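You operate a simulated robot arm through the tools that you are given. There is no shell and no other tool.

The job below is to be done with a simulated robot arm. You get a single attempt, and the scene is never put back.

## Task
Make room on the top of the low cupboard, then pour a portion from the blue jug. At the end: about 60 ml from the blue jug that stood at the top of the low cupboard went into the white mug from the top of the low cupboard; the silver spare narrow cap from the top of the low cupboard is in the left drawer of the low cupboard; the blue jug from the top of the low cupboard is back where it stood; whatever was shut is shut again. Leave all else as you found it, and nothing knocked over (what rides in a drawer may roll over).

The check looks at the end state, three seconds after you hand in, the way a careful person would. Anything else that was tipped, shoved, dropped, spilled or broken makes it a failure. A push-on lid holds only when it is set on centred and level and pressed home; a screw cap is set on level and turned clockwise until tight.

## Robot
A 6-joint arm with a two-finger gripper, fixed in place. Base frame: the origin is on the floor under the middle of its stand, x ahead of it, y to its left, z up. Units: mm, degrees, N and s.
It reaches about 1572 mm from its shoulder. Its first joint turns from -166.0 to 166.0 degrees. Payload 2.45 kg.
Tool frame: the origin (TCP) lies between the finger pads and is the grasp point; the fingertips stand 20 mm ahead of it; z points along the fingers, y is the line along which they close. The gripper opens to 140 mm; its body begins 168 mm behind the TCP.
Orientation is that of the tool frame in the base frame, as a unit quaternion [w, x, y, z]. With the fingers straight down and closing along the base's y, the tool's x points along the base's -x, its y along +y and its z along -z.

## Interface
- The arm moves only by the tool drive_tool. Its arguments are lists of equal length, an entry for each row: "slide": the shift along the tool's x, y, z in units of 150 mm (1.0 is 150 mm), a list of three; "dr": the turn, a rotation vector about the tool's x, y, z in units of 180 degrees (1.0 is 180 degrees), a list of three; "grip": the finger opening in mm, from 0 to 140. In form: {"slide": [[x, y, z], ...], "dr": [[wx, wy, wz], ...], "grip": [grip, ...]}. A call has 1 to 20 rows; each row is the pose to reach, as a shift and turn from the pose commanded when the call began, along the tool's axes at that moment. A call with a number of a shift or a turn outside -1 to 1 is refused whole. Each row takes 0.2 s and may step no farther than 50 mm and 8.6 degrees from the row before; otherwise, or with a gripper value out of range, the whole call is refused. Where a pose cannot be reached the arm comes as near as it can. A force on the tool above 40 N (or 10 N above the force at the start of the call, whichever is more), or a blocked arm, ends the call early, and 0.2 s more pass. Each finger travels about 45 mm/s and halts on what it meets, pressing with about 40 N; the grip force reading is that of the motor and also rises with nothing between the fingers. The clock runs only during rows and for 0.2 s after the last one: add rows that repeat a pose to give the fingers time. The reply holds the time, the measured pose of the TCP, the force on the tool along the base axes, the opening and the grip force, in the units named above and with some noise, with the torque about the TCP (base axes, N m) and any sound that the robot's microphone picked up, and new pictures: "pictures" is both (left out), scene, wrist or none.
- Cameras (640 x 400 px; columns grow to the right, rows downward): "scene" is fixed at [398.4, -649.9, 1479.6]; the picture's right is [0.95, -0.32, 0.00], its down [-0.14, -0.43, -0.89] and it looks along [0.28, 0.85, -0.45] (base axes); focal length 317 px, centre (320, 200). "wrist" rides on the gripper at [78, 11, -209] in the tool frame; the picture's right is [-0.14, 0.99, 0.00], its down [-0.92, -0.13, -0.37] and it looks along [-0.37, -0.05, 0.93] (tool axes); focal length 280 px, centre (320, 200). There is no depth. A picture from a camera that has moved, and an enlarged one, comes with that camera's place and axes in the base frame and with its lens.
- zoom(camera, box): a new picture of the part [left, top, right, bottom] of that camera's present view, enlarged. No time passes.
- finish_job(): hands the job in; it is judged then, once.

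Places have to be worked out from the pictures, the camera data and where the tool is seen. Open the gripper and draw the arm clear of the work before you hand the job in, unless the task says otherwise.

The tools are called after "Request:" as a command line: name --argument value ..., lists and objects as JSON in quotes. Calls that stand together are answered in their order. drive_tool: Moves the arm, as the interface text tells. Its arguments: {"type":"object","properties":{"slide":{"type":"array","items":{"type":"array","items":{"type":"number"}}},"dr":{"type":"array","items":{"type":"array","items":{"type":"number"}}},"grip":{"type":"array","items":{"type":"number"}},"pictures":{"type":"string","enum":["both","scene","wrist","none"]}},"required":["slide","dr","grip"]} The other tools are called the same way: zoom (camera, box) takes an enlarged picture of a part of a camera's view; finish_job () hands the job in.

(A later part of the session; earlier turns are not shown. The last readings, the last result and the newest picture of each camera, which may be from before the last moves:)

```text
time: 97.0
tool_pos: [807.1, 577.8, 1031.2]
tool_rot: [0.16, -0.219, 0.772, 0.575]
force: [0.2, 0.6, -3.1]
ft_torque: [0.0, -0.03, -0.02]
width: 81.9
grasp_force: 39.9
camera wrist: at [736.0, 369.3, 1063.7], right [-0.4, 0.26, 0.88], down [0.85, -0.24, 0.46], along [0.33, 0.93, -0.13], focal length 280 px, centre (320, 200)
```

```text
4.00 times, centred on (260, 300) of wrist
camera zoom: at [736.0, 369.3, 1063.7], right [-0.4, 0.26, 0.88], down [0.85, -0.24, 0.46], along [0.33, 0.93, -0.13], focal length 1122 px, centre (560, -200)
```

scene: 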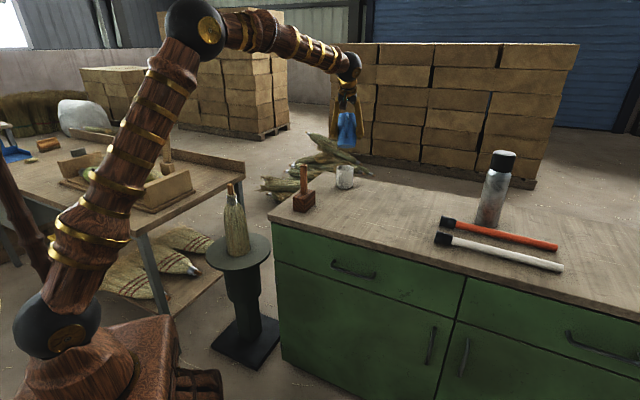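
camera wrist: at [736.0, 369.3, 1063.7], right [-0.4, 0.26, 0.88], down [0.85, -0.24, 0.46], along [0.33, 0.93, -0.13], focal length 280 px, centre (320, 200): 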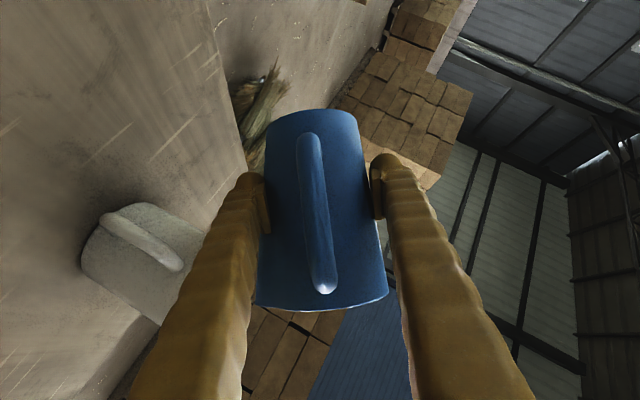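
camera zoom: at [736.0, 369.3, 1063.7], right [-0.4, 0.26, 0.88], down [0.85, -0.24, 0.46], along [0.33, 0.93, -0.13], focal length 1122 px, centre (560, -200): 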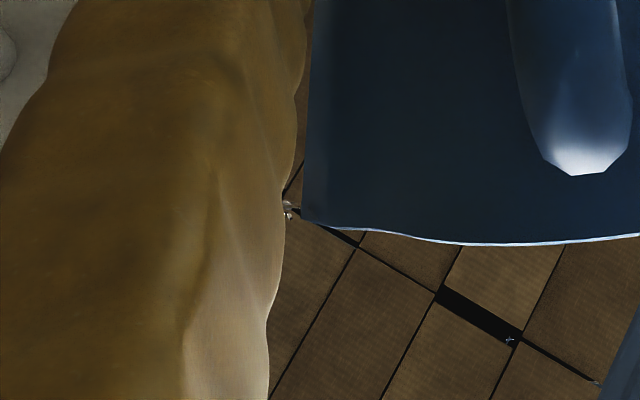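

I tilt back now to stop the flow and return to the upright pre-pour pose, then repeat the look into the mug.

Request:
drive_tool --slide '[[0.0295, -0.0463, 0.01703], [0.0554, -0.0954, 0.032], [0.0767, -0.1449, 0.0443]]' --dr '[[0.01389, 0, -0.02406], [0.02778, 0, -0.04811], [0.04111, 0, -0.0712]]' --grip '[70, 70, 70]' --pictures "none"

Request:
drive_tool --slide '[[-0.0493, 0.0593, -0.03], [-0.0986, 0.1186, -0.06], [-0.1479, 0.1779, -0.09], [-0.1972, 0.2372, -0.12], [-0.2465, 0.2965, -0.15], [-0.2958, 0.3558, -0.18], [-0.3451, 0.4151, -0.21], [-0.3944, 0.4744, -0.24], [-0.4437, 0.5337, -0.27], [-0.493, 0.593, -0.3], [-0.493, 0.593, -0.3]]' --dr '[[0.01111, 0, -0.01925], [0.02222, 0, -0.0385], [0.03333, 0, -0.05775], [0.04444, 0, -0.077], [0.05555, 0, -0.09625], [0.06666, 0, -0.1155], [0.07777, 0, -0.13475], [0.08888, 0, -0.154], [0.09999, 0, -0.17325], [0.1111, 0, -0.1925], [0.1111, 0, -0.1925]]' --grip '[70, 70, 70, 70, 70, 70, 70, 70, 70, 70, 70]' --pictures "none"

Request:
drive_tool --slide '[[-0.0239, -0.1, 0.0579], [-0.0478, -0.2, 0.1158], [-0.0716, -0.3, 0.1736], [-0.0955, -0.4, 0.2315], [-0.1194, -0.5, 0.2894], [-0.1433, -0.6, 0.3473], [-0.1671, -0.7, 0.4051], [-0.191, -0.8, 0.463], [-0.191, -0.8, 0.463], [-0.191, -0.8, 0.463]]' --dr '[[0, 0.0208, 0], [0, 0.0417, 0], [0, 0.0625, 0], [0, 0.0833, 0], [0, 0.1042, 0], [0, 0.125, 0], [0, 0.1458, 0], [0, 0.1667, 0], [0, 0.1667, 0], [0, 0.1667, 0]]' --grip '[70, 70, 70, 70, 70, 70, 70, 70, 70, 70]' --pictures "both"

Request:
zoom --camera "wrist" --box '[255, 0, 345, 80]'

Request:
zoom --camera "wrist" --box '[270, 10, 330, 60]'

```text
time: 97.8
tool_pos: [807.3, 576.9, 1007.1]
tool_rot: [0.237, -0.293, 0.778, 0.502]
force: [-0.2, -1.1, -3.1]
ft_torque: [-0.01, -0.01, -0.01]
width: 81.9
grasp_force: 40.1
```

```text
time: 100.2
tool_pos: [796.6, 581.4, 1130.2]
tool_rot: [0.421, -0.467, 0.73, 0.27]
force: [-0.4, 0.5, -2.3]
ft_torque: [-0.01, 0.02, -0.02]
width: 81.6
grasp_force: 40.8
```

```text
time: 102.4
tool_pos: [936.2, 598.1, 1119.8]
tool_rot: [0.219, -0.519, 0.815, 0.139]
force: [-0.1, 0.4, -3.3]
ft_torque: [0.02, 0.02, -0.04]
width: 81.5
grasp_force: 40.3
camera wrist: at [854.7, 447.9, 1263.6], right [-0.85, 0.53, 0.07], down [0.37, 0.5, 0.78], along [0.38, 0.69, -0.62], focal length 280 px, centre (320, 200)
```

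scene: 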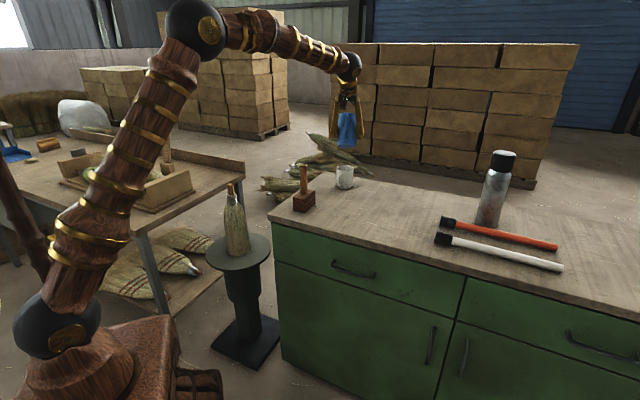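
wrist: 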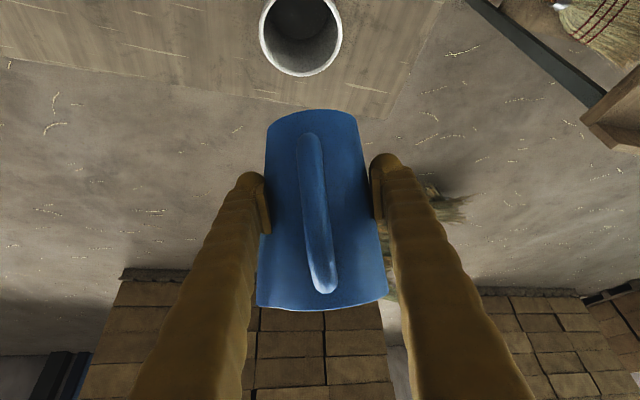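

```text
5.00 times, centred on (300, 40) of wrist
camera zoom: at [854.7, 447.9, 1263.6], right [-0.85, 0.53, 0.07], down [0.37, 0.5, 0.78], along [0.38, 0.69, -0.62], focal length 1402 px, centre (420, 1000)
```

zoom: 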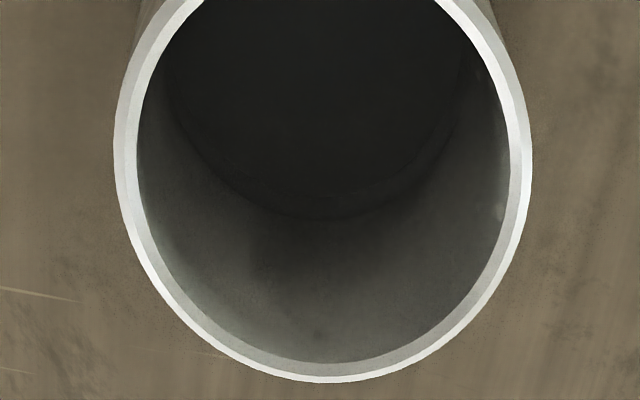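

```text
8.00 times, centred on (300, 35) of wrist
camera zoom: at [854.7, 447.9, 1263.6], right [-0.85, 0.53, 0.07], down [0.37, 0.5, 0.78], along [0.38, 0.69, -0.62], focal length 2243 px, centre (480, 1520)
```

zoom: 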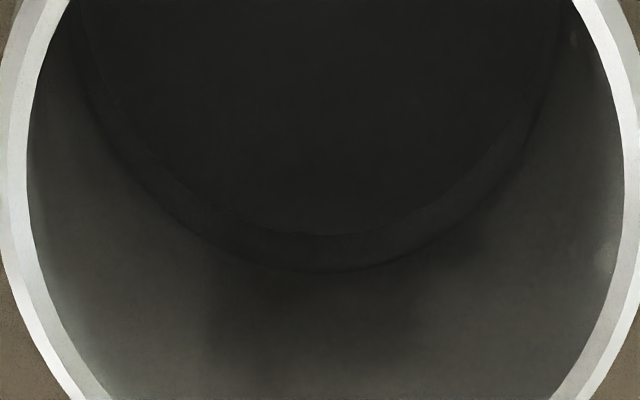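

The surface has risen: now about 66.6 mm below the rim, about 58–60 ml by the optical estimate. I take more weight readings to cross-check.

Request:
drive_tool --slide '[[0, 0, 0]]' --dr '[[0, 0, 0]]' --grip '[70]' --pictures "none"

Request:
drive_tool --slide '[[0, 0, 0]]' --dr '[[0, 0, 0]]' --grip '[70]' --pictures "none"

Request:
drive_tool --slide '[[0, 0, 0]]' --dr '[[0, 0, 0]]' --grip '[70]' --pictures "none"

Request:
drive_tool --slide '[[0, 0, 0]]' --dr '[[0, 0, 0]]' --grip '[70]' --pictures "none"

Request:
drive_tool --slide '[[0, 0, 0]]' --dr '[[0, 0, 0]]' --grip '[70]' --pictures "none"

Request:
drive_tool --slide '[[0, 0, 0]]' --dr '[[0, 0, 0]]' --grip '[70]' --pictures "none"

Request:
drive_tool --slide '[[0, 0, 0]]' --dr '[[0, 0, 0]]' --grip '[70]' --pictures "none"

Request:
drive_tool --slide '[[0, 0, 0]]' --dr '[[0, 0, 0]]' --grip '[70]' --pictures "none"

Request:
drive_tool --slide '[[0, 0, 0]]' --dr '[[0, 0, 0]]' --grip '[70]' --pictures "none"

Request:
drive_tool --slide '[[0, 0, 0]]' --dr '[[0, 0, 0]]' --grip '[70]' --pictures "none"

Request:
zoom --camera "scene" --box '[320, 150, 380, 210]'

```text
time: 102.8
tool_pos: [936.7, 598.3, 1120.6]
tool_rot: [0.218, -0.519, 0.815, 0.138]
force: [-0.3, 0.4, -2.8]
ft_torque: [0.02, 0.0, -0.02]
width: 81.6
grasp_force: 40.0
```

```text
time: 103.2
tool_pos: [937.4, 598.7, 1120.9]
tool_rot: [0.218, -0.519, 0.815, 0.138]
force: [-0.2, -0.5, -2.9]
ft_torque: [0.03, -0.01, -0.02]
width: 81.5
grasp_force: 40.0
```

```text
time: 103.6
tool_pos: [937.0, 599.0, 1121.0]
tool_rot: [0.218, -0.519, 0.815, 0.139]
force: [0.0, 0.7, -3.0]
ft_torque: [0.01, -0.01, -0.01]
width: 81.6
grasp_force: 40.0
```

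```text
time: 104.0
tool_pos: [936.0, 599.4, 1120.6]
tool_rot: [0.218, -0.52, 0.814, 0.139]
force: [-0.3, -0.4, -3.0]
ft_torque: [-0.02, 0.05, -0.01]
width: 81.6
grasp_force: 39.8
```

```text
time: 104.4
tool_pos: [936.8, 598.1, 1121.1]
tool_rot: [0.218, -0.519, 0.815, 0.139]
force: [0.0, 0.1, -2.6]
ft_torque: [-0.01, -0.02, 0.0]
width: 81.5
grasp_force: 39.9
```

```text
time: 104.8
tool_pos: [936.8, 597.9, 1121.0]
tool_rot: [0.218, -0.519, 0.815, 0.14]
force: [-0.3, 1.7, -2.9]
ft_torque: [0.04, 0.0, 0.0]
width: 81.6
grasp_force: 40.2
```

```text
time: 105.2
tool_pos: [937.3, 599.1, 1121.1]
tool_rot: [0.218, -0.519, 0.815, 0.139]
force: [0.2, 0.2, -3.0]
ft_torque: [0.0, -0.02, 0.01]
width: 81.4
grasp_force: 40.0
```

```text
time: 105.6
tool_pos: [937.7, 599.1, 1120.5]
tool_rot: [0.218, -0.52, 0.814, 0.139]
force: [-0.5, 0.2, -3.1]
ft_torque: [-0.01, -0.03, -0.03]
width: 81.3
grasp_force: 40.6
```

```text
time: 106.0
tool_pos: [936.1, 598.4, 1120.1]
tool_rot: [0.218, -0.519, 0.815, 0.139]
force: [-0.4, -0.1, -4.3]
ft_torque: [-0.01, 0.0, -0.01]
width: 81.4
grasp_force: 40.1
```

```text
time: 106.4
tool_pos: [936.5, 598.5, 1119.6]
tool_rot: [0.218, -0.519, 0.815, 0.138]
force: [-0.4, -0.4, -3.1]
ft_torque: [-0.02, -0.01, -0.01]
width: 81.4
grasp_force: 40.4
```

```text
6.67 times, centred on (350, 180) of scene
camera zoom: at [398.4, -649.9, 1479.6], right [0.95, -0.32, 0.0], down [-0.14, -0.43, -0.89], along [0.28, 0.85, -0.45], focal length 2112 px, centre (120, 333)
```

zoom: 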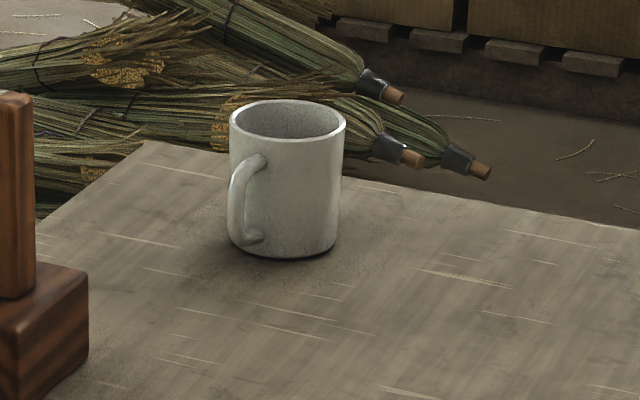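

Optical, geometric and weight estimates together average about 60 ml, so I stop pouring; the worktop around the mug is dry. I level the jug again (30 mm higher) and carry it back toward its place.

Request:
drive_tool --slide '[[-0.0125, 0, -0.0216], [-0.025, 0, -0.0433], [-0.0375, 0, -0.0649], [-0.05, 0, -0.0865], [-0.0625, 0, -0.1081], [-0.075, 0, -0.1298], [-0.0875, 0, -0.1514], [-0.1, 0, -0.173], [-0.1, 0, -0.173]]' --dr '[[0, -0.0208, 0], [0, -0.0417, 0], [0, -0.0625, 0], [0, -0.0833, 0], [0, -0.1042, 0], [0, -0.125, 0], [0, -0.1458, 0], [0, -0.1667, 0], [0, -0.1667, 0]]' --grip '[70, 70, 70, 70, 70, 70, 70, 70, 70]' --pictures "none"

Request:
drive_tool --slide '[[0.0245, -0.0742, -0.0425], [0.0736, -0.2227, -0.1274], [0.1226, -0.3712, -0.2124], [0.1716, -0.5197, -0.2974], [0.2207, -0.6682, -0.3823], [0.2697, -0.8166, -0.4673], [0.2943, -0.8909, -0.5098], [0.3065, -0.928, -0.531]]' --dr '[[0, 0, 0], [0, 0, 0], [0, 0, 0], [0, 0, 0], [0, 0, 0], [0, 0, 0], [0, 0, 0], [0, 0, 0]]' --grip '[70, 70, 70, 70, 70, 70, 70, 70]' --pictures "none"

Request:
drive_tool --slide '[[0.0245, -0.0742, -0.0425], [0.0736, -0.2227, -0.1274], [0.1226, -0.3712, -0.2124], [0.1716, -0.5197, -0.2974], [0.2207, -0.6682, -0.3823], [0.2697, -0.8166, -0.4673], [0.2943, -0.8909, -0.5098], [0.3065, -0.928, -0.531]]' --dr '[[0.015, 0, 0.0087], [0.0301, 0, 0.0174], [0.0451, 0, 0.026], [0.0601, 0, 0.0347], [0.0752, 0, 0.0434], [0.0902, 0, 0.0521], [0.1053, 0, 0.0607], [0.1203, 0, 0.0694]]' --grip '[70, 70, 70, 70, 70, 70, 70, 70]' --pictures "both"

```text
time: 108.4
tool_pos: [938.9, 596.8, 1150.4]
tool_rot: [0.422, -0.465, 0.73, 0.268]
force: [-0.2, -0.1, -4.6]
ft_torque: [-0.01, 0.02, -0.01]
width: 81.4
grasp_force: 40.2
```

```text
time: 110.2
tool_pos: [1024.9, 455.8, 1150.4]
tool_rot: [0.421, -0.466, 0.73, 0.27]
force: [0.3, 0.3, -3.7]
ft_torque: [-0.03, 0.01, 0.05]
width: 81.2
grasp_force: 40.1
```

```text
time: 112.0
tool_pos: [1111.5, 313.8, 1149.9]
tool_rot: [0.469, -0.296, 0.814, 0.171]
force: [-0.1, 0.4, -4.2]
ft_torque: [-0.01, -0.01, 0.01]
width: 81.1
grasp_force: 40.2
camera wrist: at [936.6, 180.9, 1187.4], right [-0.58, 0.8, 0.12], down [0.19, -0.01, 0.98], along [0.79, 0.6, -0.15], focal length 280 px, centre (320, 200)
```

scene: 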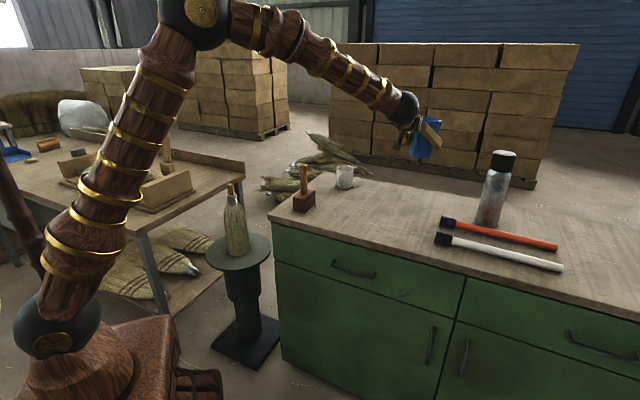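
wrist: 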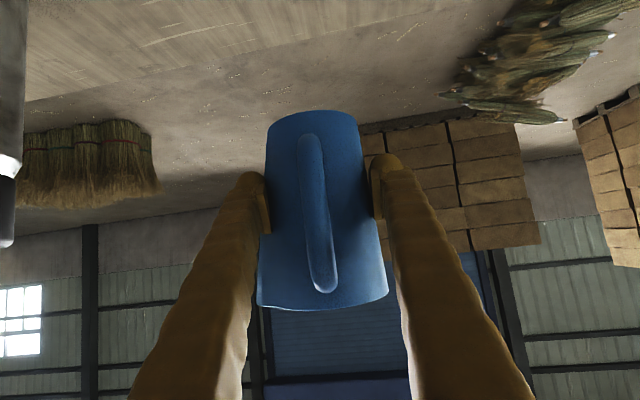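

The jug is above its old place. I take a few weight readings in this same posture as the first weighing, for a fair comparison.

Request:
drive_tool --slide '[[0, 0, 0], [0, 0, 0]]' --dr '[[0, 0, 0], [0, 0, 0]]' --grip '[70, 70]' --pictures "none"

Request:
drive_tool --slide '[[0, 0, 0]]' --dr '[[0, 0, 0]]' --grip '[70]' --pictures "none"

Request:
drive_tool --slide '[[0, 0, 0]]' --dr '[[0, 0, 0]]' --grip '[70]' --pictures "none"

Request:
drive_tool --slide '[[0, 0, 0]]' --dr '[[0, 0, 0]]' --grip '[70]' --pictures "none"

Request:
drive_tool --slide '[[0, 0, 0]]' --dr '[[0, 0, 0]]' --grip '[70]' --pictures "none"

Request:
drive_tool --slide '[[0, 0, 0]]' --dr '[[0, 0, 0]]' --grip '[70]' --pictures "none"

Request:
drive_tool --slide '[[0, 0, 0]]' --dr '[[0, 0, 0]]' --grip '[70]' --pictures "none"

Request:
drive_tool --slide '[[0, 0, 0]]' --dr '[[0, 0, 0]]' --grip '[70]' --pictures "none"

Request:
drive_tool --slide '[[0, 0, 0]]' --dr '[[0, 0, 0]]' --grip '[70]' --pictures "none"

Request:
drive_tool --slide '[[0, 0, 0]]' --dr '[[0, 0, 0]]' --grip '[70]' --pictures "none"

```text
time: 112.6
tool_pos: [1112.2, 314.2, 1149.0]
tool_rot: [0.47, -0.296, 0.814, 0.171]
force: [0.0, 0.2, -3.8]
ft_torque: [-0.03, 0.03, 0.0]
width: 81.2
grasp_force: 39.8
```

```text
time: 113.0
tool_pos: [1112.9, 313.6, 1149.5]
tool_rot: [0.469, -0.297, 0.814, 0.171]
force: [0.3, -0.2, -3.5]
ft_torque: [-0.02, 0.02, 0.0]
width: 81.0
grasp_force: 39.6
```

```text
time: 113.4
tool_pos: [1113.7, 314.4, 1149.9]
tool_rot: [0.47, -0.296, 0.814, 0.171]
force: [0.3, 0.6, -3.8]
ft_torque: [-0.01, -0.04, 0.0]
width: 81.3
grasp_force: 40.1
```

```text
time: 113.8
tool_pos: [1111.4, 312.9, 1150.5]
tool_rot: [0.47, -0.296, 0.814, 0.171]
force: [1.0, 0.0, -1.9]
ft_torque: [-0.03, 0.0, -0.01]
width: 81.4
grasp_force: 40.2
```

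```text
time: 114.2
tool_pos: [1111.8, 313.9, 1149.5]
tool_rot: [0.47, -0.296, 0.814, 0.171]
force: [-1.0, 0.9, -3.2]
ft_torque: [0.0, -0.02, -0.02]
width: 80.9
grasp_force: 39.8
```

```text
time: 114.6
tool_pos: [1111.0, 313.8, 1149.5]
tool_rot: [0.47, -0.296, 0.814, 0.171]
force: [0.1, -0.8, -3.1]
ft_torque: [-0.03, 0.0, -0.03]
width: 81.2
grasp_force: 39.8
```

```text
time: 115.0
tool_pos: [1112.6, 313.0, 1148.7]
tool_rot: [0.469, -0.296, 0.814, 0.17]
force: [0.2, -0.6, -3.8]
ft_torque: [-0.02, 0.03, -0.03]
width: 81.0
grasp_force: 39.9
```

```text
time: 115.4
tool_pos: [1111.8, 313.8, 1149.8]
tool_rot: [0.47, -0.296, 0.814, 0.171]
force: [-0.9, -0.3, -3.8]
ft_torque: [-0.03, -0.01, -0.04]
width: 81.1
grasp_force: 40.1
```

```text
time: 115.8
tool_pos: [1111.9, 314.7, 1151.0]
tool_rot: [0.47, -0.296, 0.814, 0.171]
force: [-0.3, -0.4, -3.2]
ft_torque: [-0.03, 0.01, 0.05]
width: 80.7
grasp_force: 40.0
```

```text
time: 116.2
tool_pos: [1113.0, 313.8, 1149.3]
tool_rot: [0.47, -0.296, 0.814, 0.171]
force: [0.3, -1.3, -3.7]
ft_torque: [0.01, 0.0, 0.0]
width: 81.1
grasp_force: 40.1
```

Averaged over both postures the jug now weighs about 3.30 N versus 3.90 N before, i.e. about 60 ml poured, in agreement with the optical estimate. I lower the jug toward its original spot.

Request:
drive_tool --slide '[[0.1, 0, 0.0577], [0.25, 0, 0.1443], [0.4, 0, 0.2309], [0.55, 0, 0.3175], [0.7, 0, 0.4041], [0.82, 0, 0.4734], [0.866, 0, 0.5]]' --dr '[[0, 0, 0], [0, 0, 0], [0, 0, 0], [0, 0, 0], [0, 0, 0], [0, 0, 0], [0, 0, 0]]' --grip '[70, 70, 70, 70, 70, 70, 70]' --pictures "both"

Request:
zoom --camera "scene" --box '[350, 130, 510, 230]'

```text
time: 117.8
tool_pos: [1112.3, 313.1, 1001.0]
tool_rot: [0.47, -0.297, 0.814, 0.17]
force: [0.4, -0.3, -3.4]
ft_torque: [-0.03, 0.0, 0.0]
width: 81.3
grasp_force: 40.0
camera wrist: at [936.2, 180.7, 1038.5], right [-0.58, 0.8, 0.12], down [0.19, -0.01, 0.98], along [0.79, 0.6, -0.15], focal length 280 px, centre (320, 200)
```

scene: 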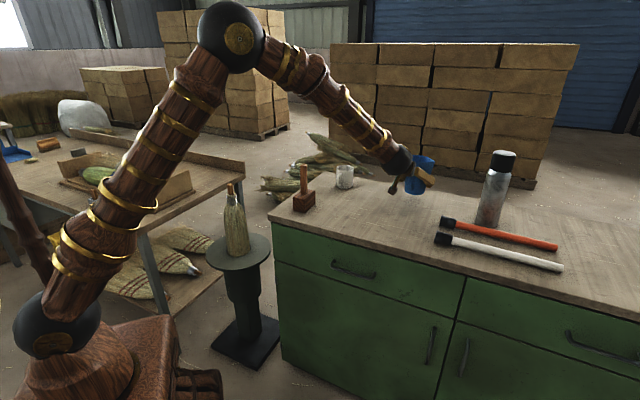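
wrist: 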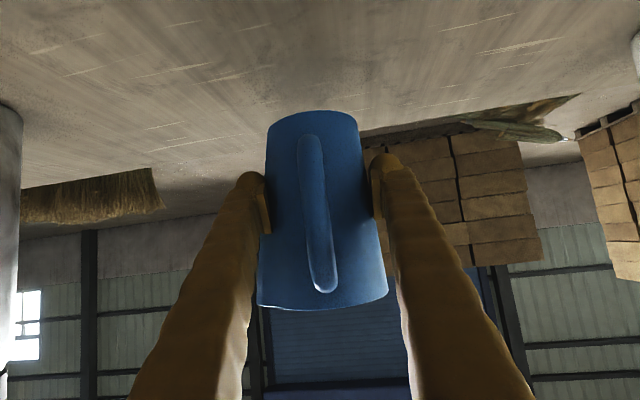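

```text
4.00 times, centred on (430, 180) of scene
camera zoom: at [398.4, -649.9, 1479.6], right [0.95, -0.32, 0.0], down [-0.14, -0.43, -0.89], along [0.28, 0.85, -0.45], focal length 1267 px, centre (-120, 280)
```

zoom: 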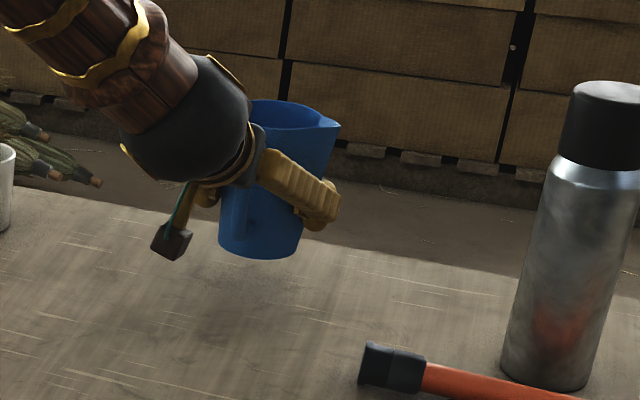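

The jug is upright about 45 mm above the worktop. I lower 36 mm, then ease down until I feel contact.

Request:
drive_tool --slide '[[0.07, 0, 0.0404], [0.15, 0, 0.0866], [0.208, 0, 0.12]]' --dr '[[0, 0, 0], [0, 0, 0], [0, 0, 0]]' --grip '[70, 70, 70]' --pictures "none"

Request:
drive_tool --slide '[[0.0115, 0, 0.0067], [0.0231, 0, 0.0133], [0.0346, 0, 0.02]]' --dr '[[0, 0, 0], [0, 0, 0], [0, 0, 0]]' --grip '[70, 70, 70]' --pictures "both"

Request:
zoom --camera "scene" --box '[350, 130, 510, 230]'

```text
time: 118.6
tool_pos: [1111.6, 312.6, 964.8]
tool_rot: [0.469, -0.296, 0.814, 0.171]
force: [1.2, 0.6, -3.4]
ft_torque: [0.0, 0.03, -0.01]
width: 80.9
grasp_force: 40.3
```

```text
time: 119.4
tool_pos: [1111.3, 313.6, 958.8]
tool_rot: [0.47, -0.296, 0.814, 0.171]
force: [0.2, 0.4, -2.9]
ft_torque: [-0.02, 0.02, 0.03]
width: 80.9
grasp_force: 39.9
camera wrist: at [936.0, 181.0, 996.2], right [-0.58, 0.8, 0.12], down [0.19, -0.01, 0.98], along [0.79, 0.6, -0.15], focal length 280 px, centre (320, 200)
```

scene: 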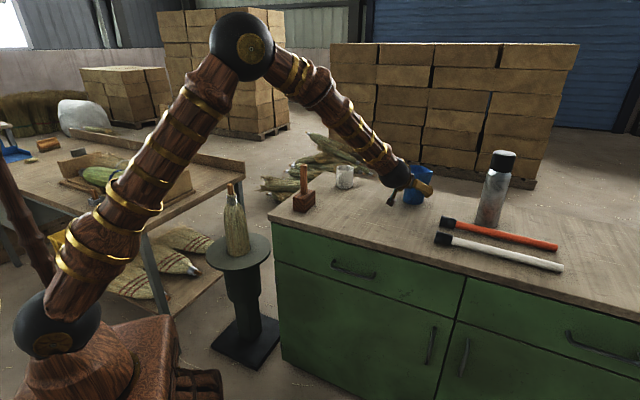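
wrist: 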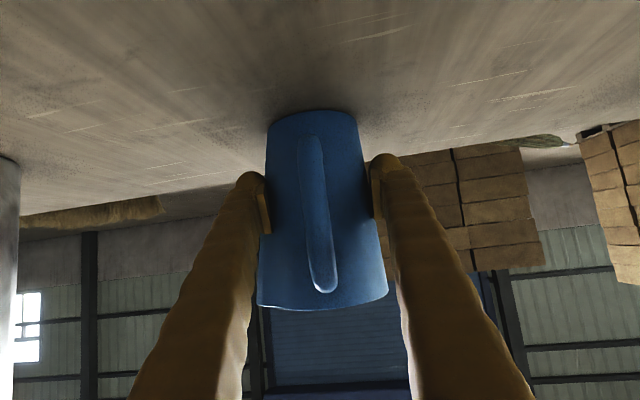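

```text
4.00 times, centred on (430, 180) of scene
camera zoom: at [398.4, -649.9, 1479.6], right [0.95, -0.32, 0.0], down [-0.14, -0.43, -0.89], along [0.28, 0.85, -0.45], focal length 1267 px, centre (-120, 280)
```

zoom: 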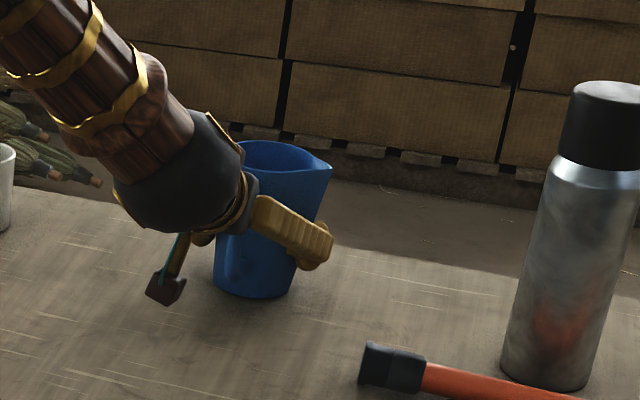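

The jug is about 4 mm above the surface and about 5 mm right of its original picture position. I shift it back by that much and then lower in small steps until contact.

Request:
drive_tool --slide '[[0.007, 0.027, -0.0115], [0.0128, 0.027, -0.0082], [0.0128, 0.027, -0.0082]]' --dr '[[0, 0, 0], [0, 0, 0], [0, 0, 0]]' --grip '[70, 70, 70]' --pictures "none"

Request:
drive_tool --slide '[[0.0087, 0, 0.005], [0.0087, 0, 0.005], [0.0087, 0, 0.005]]' --dr '[[0, 0, 0], [0, 0, 0], [0, 0, 0]]' --grip '[70, 70, 70]' --pictures "both"

Request:
zoom --camera "scene" --box '[350, 130, 510, 230]'

```text
time: 120.2
tool_pos: [1107.9, 315.8, 957.8]
tool_rot: [0.47, -0.296, 0.814, 0.171]
force: [0.7, 0.5, -4.4]
ft_torque: [-0.01, 0.0, 0.03]
width: 80.8
grasp_force: 40.0
```

```text
time: 121.0
tool_pos: [1107.3, 315.2, 956.6]
tool_rot: [0.47, -0.297, 0.813, 0.172]
force: [-0.9, -1.7, 11.6]
ft_torque: [0.32, 0.41, 0.08]
width: 81.1
grasp_force: 39.4
camera wrist: at [932.5, 183.0, 994.3], right [-0.58, 0.8, 0.12], down [0.19, -0.01, 0.98], along [0.79, 0.6, -0.15], focal length 280 px, centre (320, 200)
```

scene: 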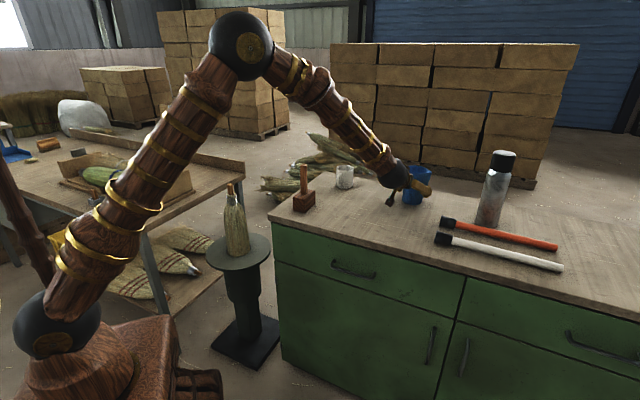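
wrist: 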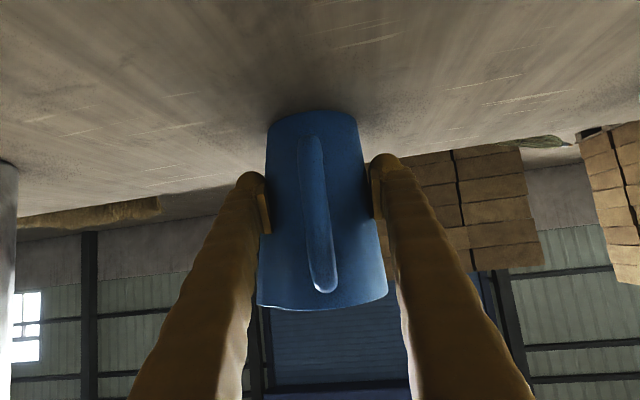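

```text
4.00 times, centred on (430, 180) of scene
camera zoom: at [398.4, -649.9, 1479.6], right [0.95, -0.32, 0.0], down [-0.14, -0.43, -0.89], along [0.28, 0.85, -0.45], focal length 1267 px, centre (-120, 280)
```

zoom: 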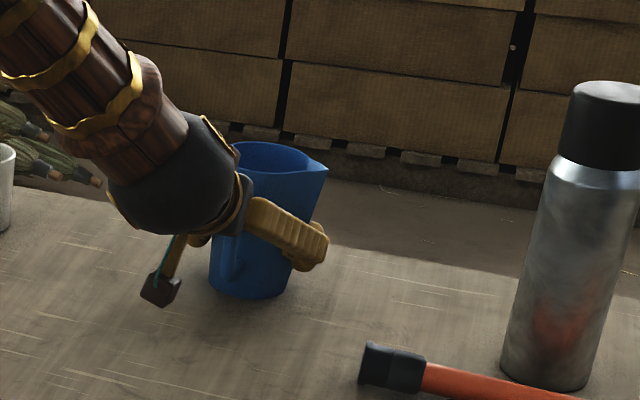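

Contact is felt (about 15 N up) with a torque showing the side opposite the spout touches first, so the jug is tilted a couple of degrees in the grip. I rotate about 2° toward the spout and read again.

Request:
drive_tool --slide '[[0, 0, 0], [0, 0, 0]]' --dr '[[-0.00556, 0, 0.00962], [-0.00556, 0, 0.00962]]' --grip '[70, 70]' --pictures "none"

Request:
drive_tool --slide '[[0, 0, 0]]' --dr '[[0, 0, 0]]' --grip '[70]' --pictures "none"

```text
time: 121.6
tool_pos: [1107.2, 314.7, 955.9]
tool_rot: [0.465, -0.289, 0.816, 0.186]
force: [-3.0, -5.3, 12.8]
ft_torque: [-0.79, -0.2, -0.2]
width: 80.6
grasp_force: 40.3
```

```text
time: 122.0
tool_pos: [1107.5, 314.7, 956.1]
tool_rot: [0.465, -0.289, 0.816, 0.186]
force: [-2.3, -5.7, 12.5]
ft_torque: [-0.73, -0.23, -0.17]
width: 80.7
grasp_force: 40.1
```

Now slightly over-rotated the other way; balance lies at about 0.8°. I rotate back 1.2° and check.

Request:
drive_tool --slide '[[0, 0, 0], [0, 0, 0]]' --dr '[[0.00325, 0, -0.00563], [0.00325, 0, -0.00563]]' --grip '[70, 70]' --pictures "both"

Request:
zoom --camera "scene" --box '[350, 130, 510, 230]'

```text
time: 122.6
tool_pos: [1108.8, 315.0, 955.9]
tool_rot: [0.468, -0.294, 0.814, 0.178]
force: [-2.5, 2.5, 7.3]
ft_torque: [0.36, 0.47, -0.01]
width: 80.7
grasp_force: 40.1
camera wrist: at [932.4, 182.7, 993.6], right [-0.58, 0.8, 0.13], down [0.2, -0.02, 0.98], along [0.79, 0.6, -0.15], focal length 280 px, centre (320, 200)
```

scene: 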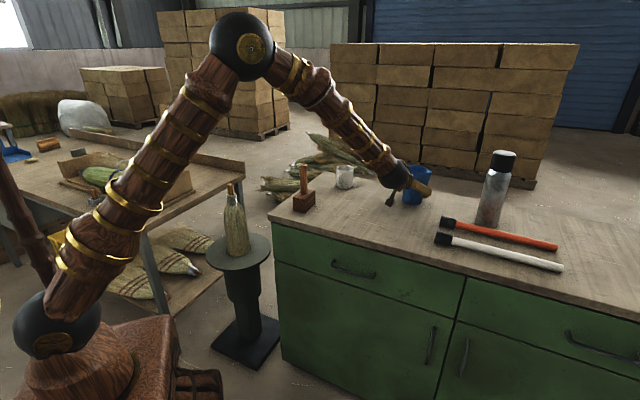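
wrist: 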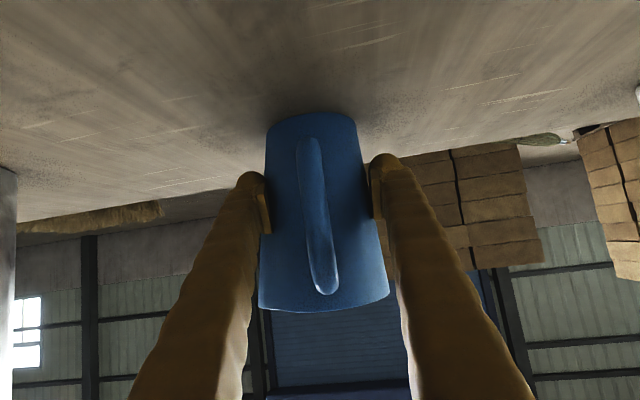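

```text
4.00 times, centred on (430, 180) of scene
camera zoom: at [398.4, -649.9, 1479.6], right [0.95, -0.32, 0.0], down [-0.14, -0.43, -0.89], along [0.28, 0.85, -0.45], focal length 1267 px, centre (-120, 280)
```

zoom: 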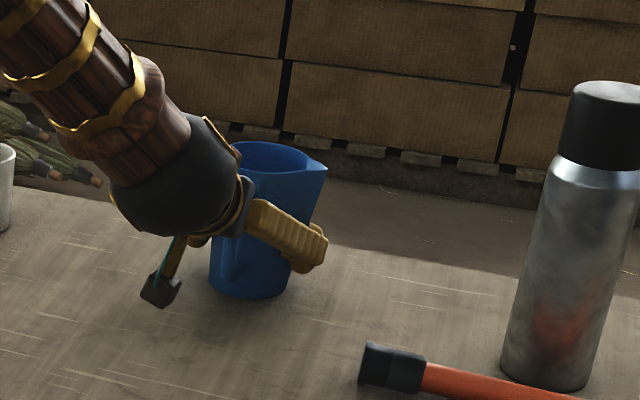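

The jug rests on the worktop within a few millimetres of its original picture position. I open the fingers slowly so it settles flat.

Request:
drive_tool --slide '[[0, 0, 0], [0, 0, 0], [0, 0, 0], [0, 0, 0], [0, 0, 0], [0, 0, 0]]' --dr '[[0, 0, 0], [0, 0, 0], [0, 0, 0], [0, 0, 0], [0, 0, 0], [0, 0, 0]]' --grip '[81, 82, 83, 84, 86, 88]' --pictures "both"

Request:
zoom --camera "scene" --box '[350, 130, 510, 230]'

Request:
zoom --camera "wrist" --box '[200, 80, 440, 300]'

```text
time: 124.0
tool_pos: [1106.9, 316.2, 954.6]
tool_rot: [0.468, -0.293, 0.815, 0.177]
force: [0.2, -0.3, -1.4]
ft_torque: [0.04, 0.0, 0.0]
width: 88.0
grasp_force: 0.1
camera wrist: at [932.5, 182.4, 993.7], right [-0.58, 0.8, 0.13], down [0.2, -0.02, 0.98], along [0.79, 0.6, -0.15], focal length 280 px, centre (320, 200)
```

scene: 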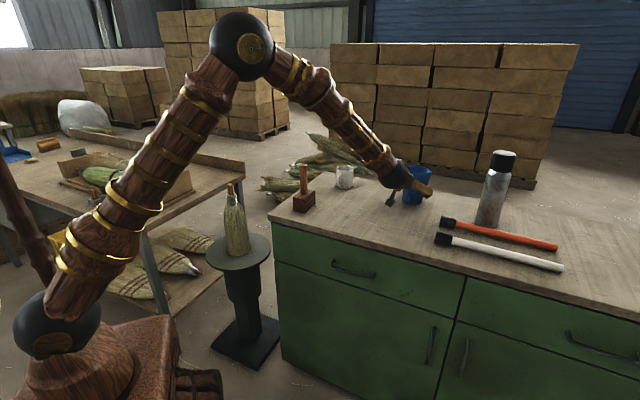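
wrist: 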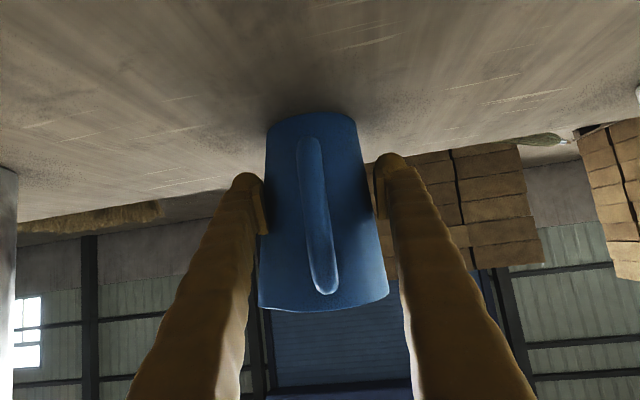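

```text
4.00 times, centred on (430, 180) of scene
camera zoom: at [398.4, -649.9, 1479.6], right [0.95, -0.32, 0.0], down [-0.14, -0.43, -0.89], along [0.28, 0.85, -0.45], focal length 1267 px, centre (-120, 280)
```

zoom: 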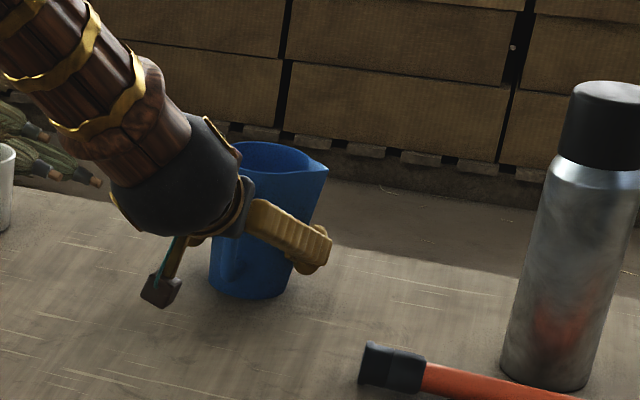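

```text
1.82 times, centred on (320, 190) of wrist
camera zoom: at [932.5, 182.4, 993.7], right [-0.58, 0.8, 0.13], down [0.2, -0.02, 0.98], along [0.79, 0.6, -0.15], focal length 510 px, centre (320, 218)
```

zoom: 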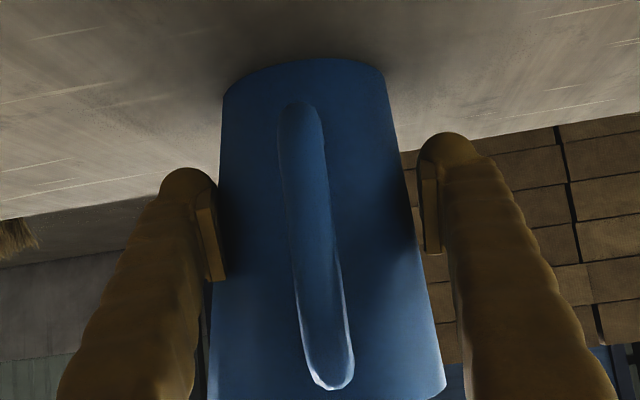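

The jug stands flat where it was (within several millimetres). I open wide and back straight out along the approach line.

Request:
drive_tool --slide '[[0, 0, 0], [0, 0, 0], [0, 0, -0.05], [0, 0, -0.2], [0, 0, -0.4], [0, 0, -0.6], [0, 0, -0.8], [0, 0, -1.0]]' --dr '[[0, 0, 0], [0, 0, 0], [0, 0, 0], [0, 0, 0], [0, 0, 0], [0, 0, 0], [0, 0, 0], [0, 0, 0]]' --grip '[100, 115, 115, 115, 115, 115, 115, 115]' --pictures "both"

Request:
zoom --camera "scene" --box '[380, 140, 540, 240]'

Request:
zoom --camera "wrist" --box '[240, 20, 400, 180]'

```text
time: 125.8
tool_pos: [1009.1, 231.3, 1031.8]
tool_rot: [0.468, -0.293, 0.815, 0.177]
force: [-0.1, 0.2, 0.1]
ft_torque: [0.0, -0.03, 0.03]
width: 114.7
grasp_force: 0.1
camera wrist: at [834.8, 98.1, 1070.1], right [-0.58, 0.8, 0.13], down [0.2, -0.02, 0.98], along [0.79, 0.6, -0.15], focal length 280 px, centre (320, 200)
```

scene: 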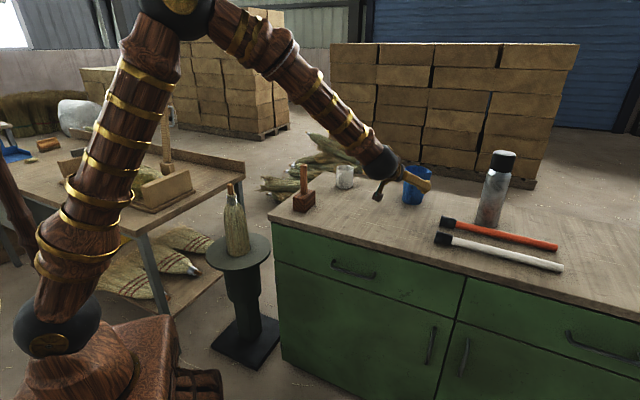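
wrist: 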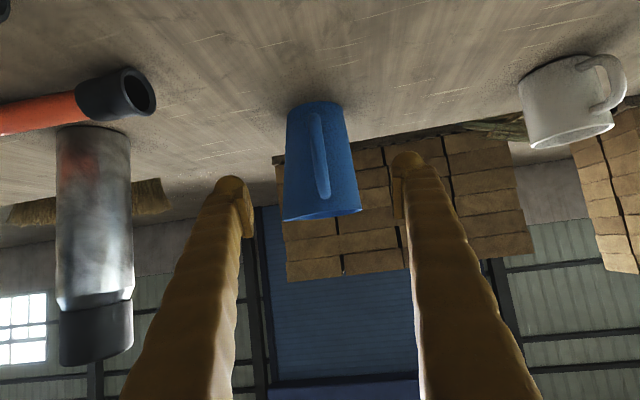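

```text
4.00 times, centred on (460, 190) of scene
camera zoom: at [398.4, -649.9, 1479.6], right [0.95, -0.32, 0.0], down [-0.14, -0.43, -0.89], along [0.28, 0.85, -0.45], focal length 1267 px, centre (-240, 240)
```

zoom: 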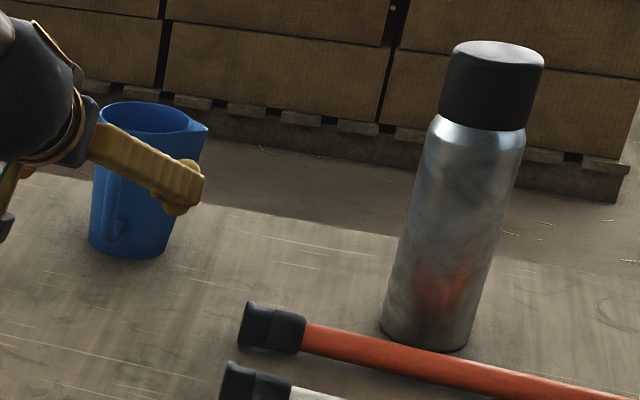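

```text
2.50 times, centred on (320, 100) of wrist
camera zoom: at [834.8, 98.1, 1070.1], right [-0.58, 0.8, 0.13], down [0.2, -0.02, 0.98], along [0.79, 0.6, -0.15], focal length 701 px, centre (320, 450)
```

zoom: 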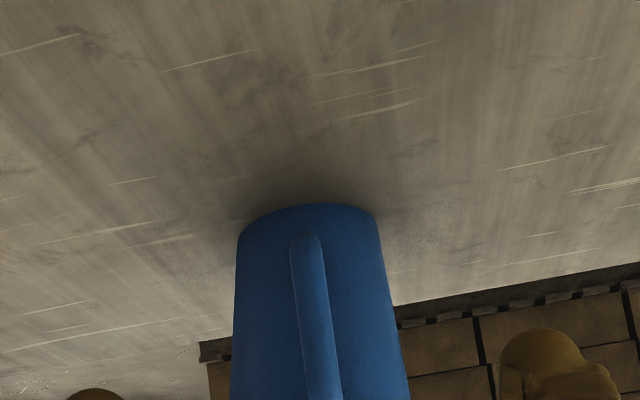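

The jug looks the same as at the start, to within a few pixels. I raise the arm away and swing over the mug for a last look at its level.

Request:
drive_tool --slide '[[-0.144, 0, -0.083], [-0.289, 0, -0.167], [-0.433, 0, -0.25], [-0.577, 0, -0.333]]' --dr '[[0, 0, 0], [0, 0, 0], [0, 0, 0], [0, 0, 0]]' --grip '[115, 115, 115, 115]' --pictures "none"

Request:
drive_tool --slide '[[-0.046, 0.25, 0.08], [-0.092, 0.5, 0.159], [-0.138, 0.75, 0.239], [-0.183, 1.0, 0.318]]' --dr '[[0, 0, 0], [0, 0, 0], [0, 0, 0], [0, 0, 0]]' --grip '[115, 115, 115, 115]' --pictures "none"

Request:
drive_tool --slide '[[-0.046, 0.244, 0.08], [-0.092, 0.488, 0.159], [-0.138, 0.732, 0.239], [-0.183, 0.976, 0.318]]' --dr '[[0, 0.0417, 0], [0, 0.0833, 0], [0, 0.125, 0], [0, 0.1667, 0]]' --grip '[115, 115, 115, 115]' --pictures "both"

```text
time: 126.8
tool_pos: [1009.6, 229.7, 1130.0]
tool_rot: [0.468, -0.292, 0.815, 0.177]
force: [0.2, -0.7, 0.1]
ft_torque: [-0.01, -0.02, -0.03]
width: 114.8
grasp_force: 0.1
```

```text
time: 127.8
tool_pos: [955.4, 381.0, 1132.3]
tool_rot: [0.468, -0.293, 0.814, 0.178]
force: [0.0, -0.2, 0.4]
ft_torque: [0.01, 0.0, 0.0]
width: 114.9
grasp_force: 0.0
```

```text
time: 128.8
tool_pos: [902.8, 527.7, 1135.4]
tool_rot: [0.241, -0.328, 0.909, 0.095]
force: [-0.4, 0.6, -0.3]
ft_torque: [0.05, -0.01, 0.01]
width: 115.0
grasp_force: 0.1
camera wrist: at [765.6, 424.4, 1278.7], right [-0.54, 0.83, 0.08], down [0.56, 0.29, 0.78], along [0.62, 0.47, -0.62], focal length 280 px, centre (320, 200)
```

scene: 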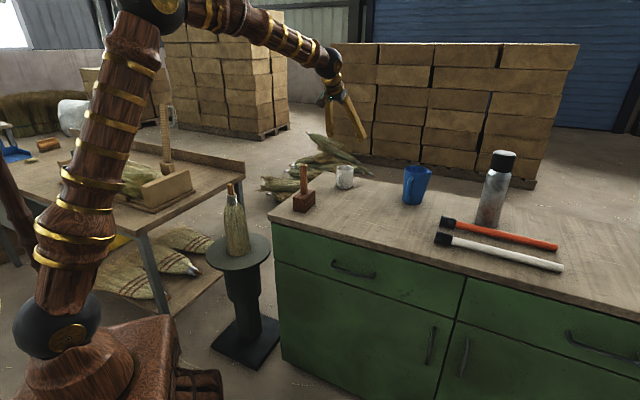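
wrist: 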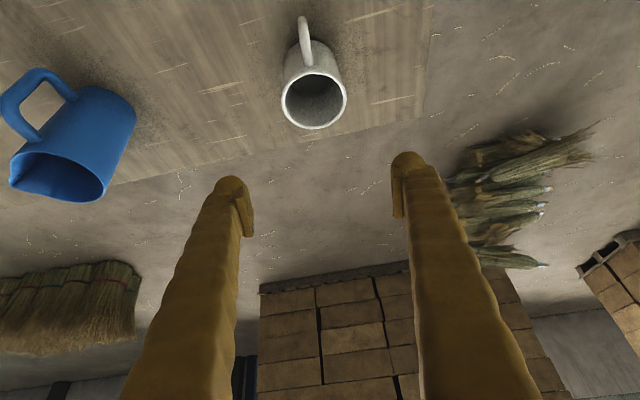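

The mug and its surroundings are in clear view. I zoom in on the inside of the mug and the jug.

Request:
zoom --camera "wrist" --box '[274, 60, 354, 135]'

Request:
zoom --camera "wrist" --box '[284, 66, 344, 116]'

Request:
zoom --camera "wrist" --box '[200, 0, 440, 150]'

Request:
zoom --camera "scene" --box '[380, 140, 540, 240]'

```text
5.33 times, centred on (314, 98) of wrist
camera zoom: at [765.6, 424.4, 1278.7], right [-0.54, 0.83, 0.08], down [0.56, 0.29, 0.78], along [0.62, 0.47, -0.62], focal length 1495 px, centre (352, 747)
```

zoom: 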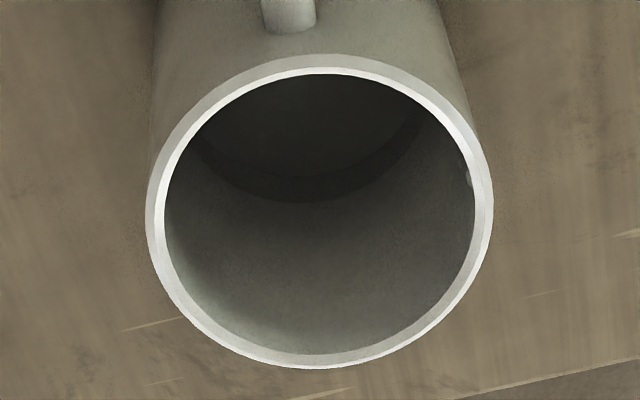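

```text
8.00 times, centred on (314, 91) of wrist
camera zoom: at [765.6, 424.4, 1278.7], right [-0.54, 0.83, 0.08], down [0.56, 0.29, 0.78], along [0.62, 0.47, -0.62], focal length 2243 px, centre (368, 1072)
```

zoom: 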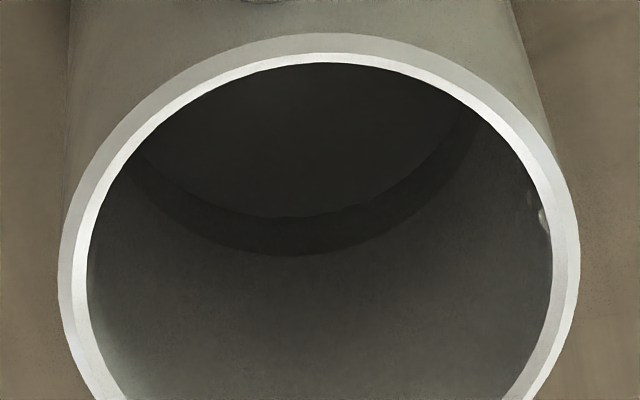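

```text
2.67 times, centred on (320, 75) of wrist
camera zoom: at [765.6, 424.4, 1278.7], right [-0.54, 0.83, 0.08], down [0.56, 0.29, 0.78], along [0.62, 0.47, -0.62], focal length 748 px, centre (320, 533)
```

zoom: 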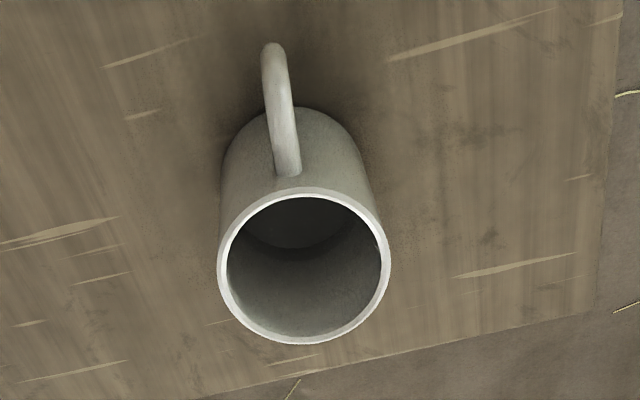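

```text
4.00 times, centred on (460, 190) of scene
camera zoom: at [398.4, -649.9, 1479.6], right [0.95, -0.32, 0.0], down [-0.14, -0.43, -0.89], along [0.28, 0.85, -0.45], focal length 1267 px, centre (-240, 240)
```

zoom: 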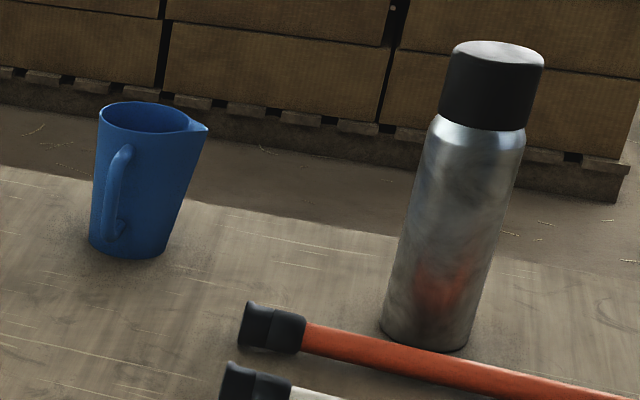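

Liquid is visible in the mug at roughly 60 ml, no drops lie around it, and the jug, flask, sticks and mallet stand as at the start. I draw the arm up and back, clear of the work.

Request:
drive_tool --slide '[[-0.125, 0, -0.217], [-0.25, 0, -0.433], [-0.375, 0, -0.65], [-0.5, 0, -0.866]]' --dr '[[0, 0, 0], [0, 0, 0], [0, 0, 0], [0, 0, 0]]' --grip '[120, 130, 140, 140]' --pictures "none"

Request:
drive_tool --slide '[[0.202, -0.2, -0.117], [0.404, -0.4, -0.233], [0.606, -0.6, -0.35], [0.808, -0.8, -0.467]]' --dr '[[0, 0, 0], [0, 0, 0], [0, 0, 0], [0, 0, 0]]' --grip '[140, 140, 140, 140]' --pictures "both"

Request:
zoom --camera "scene" --box '[260, 140, 580, 340]'

```text
time: 129.8
tool_pos: [904.3, 525.7, 1283.1]
tool_rot: [0.24, -0.329, 0.908, 0.095]
force: [-0.7, 1.3, -0.5]
ft_torque: [0.0, 0.01, -0.01]
width: 139.9
grasp_force: 0.1
```

```text
time: 130.8
tool_pos: [875.0, 341.8, 1282.7]
tool_rot: [0.242, -0.328, 0.908, 0.094]
force: [0.2, -0.5, -0.1]
ft_torque: [0.0, -0.02, 0.04]
width: 140.3
grasp_force: 0.0
camera wrist: at [737.3, 239.4, 1425.8], right [-0.55, 0.83, 0.08], down [0.56, 0.29, 0.78], along [0.62, 0.47, -0.62], focal length 280 px, centre (320, 200)
```

scene: 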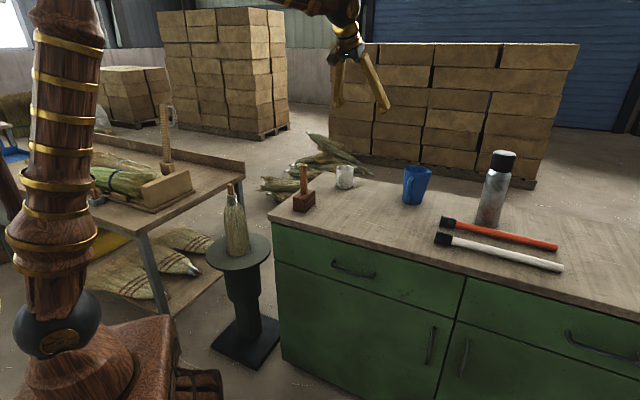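
wrist: 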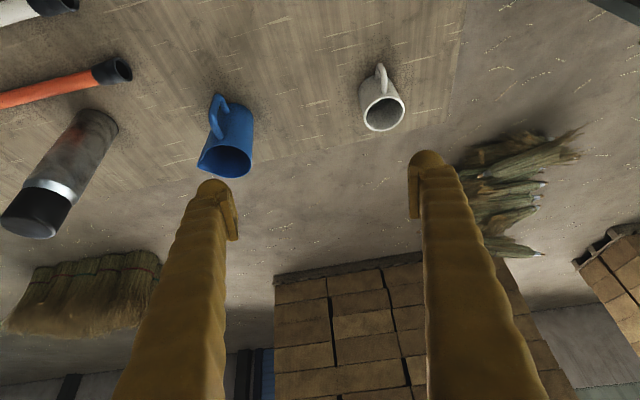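

```text
2.00 times, centred on (420, 240) of scene
camera zoom: at [398.4, -649.9, 1479.6], right [0.95, -0.32, 0.0], down [-0.14, -0.43, -0.89], along [0.28, 0.85, -0.45], focal length 634 px, centre (120, 120)
```

zoom: 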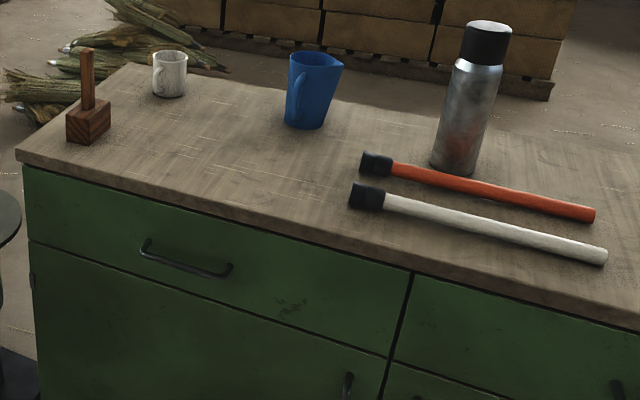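

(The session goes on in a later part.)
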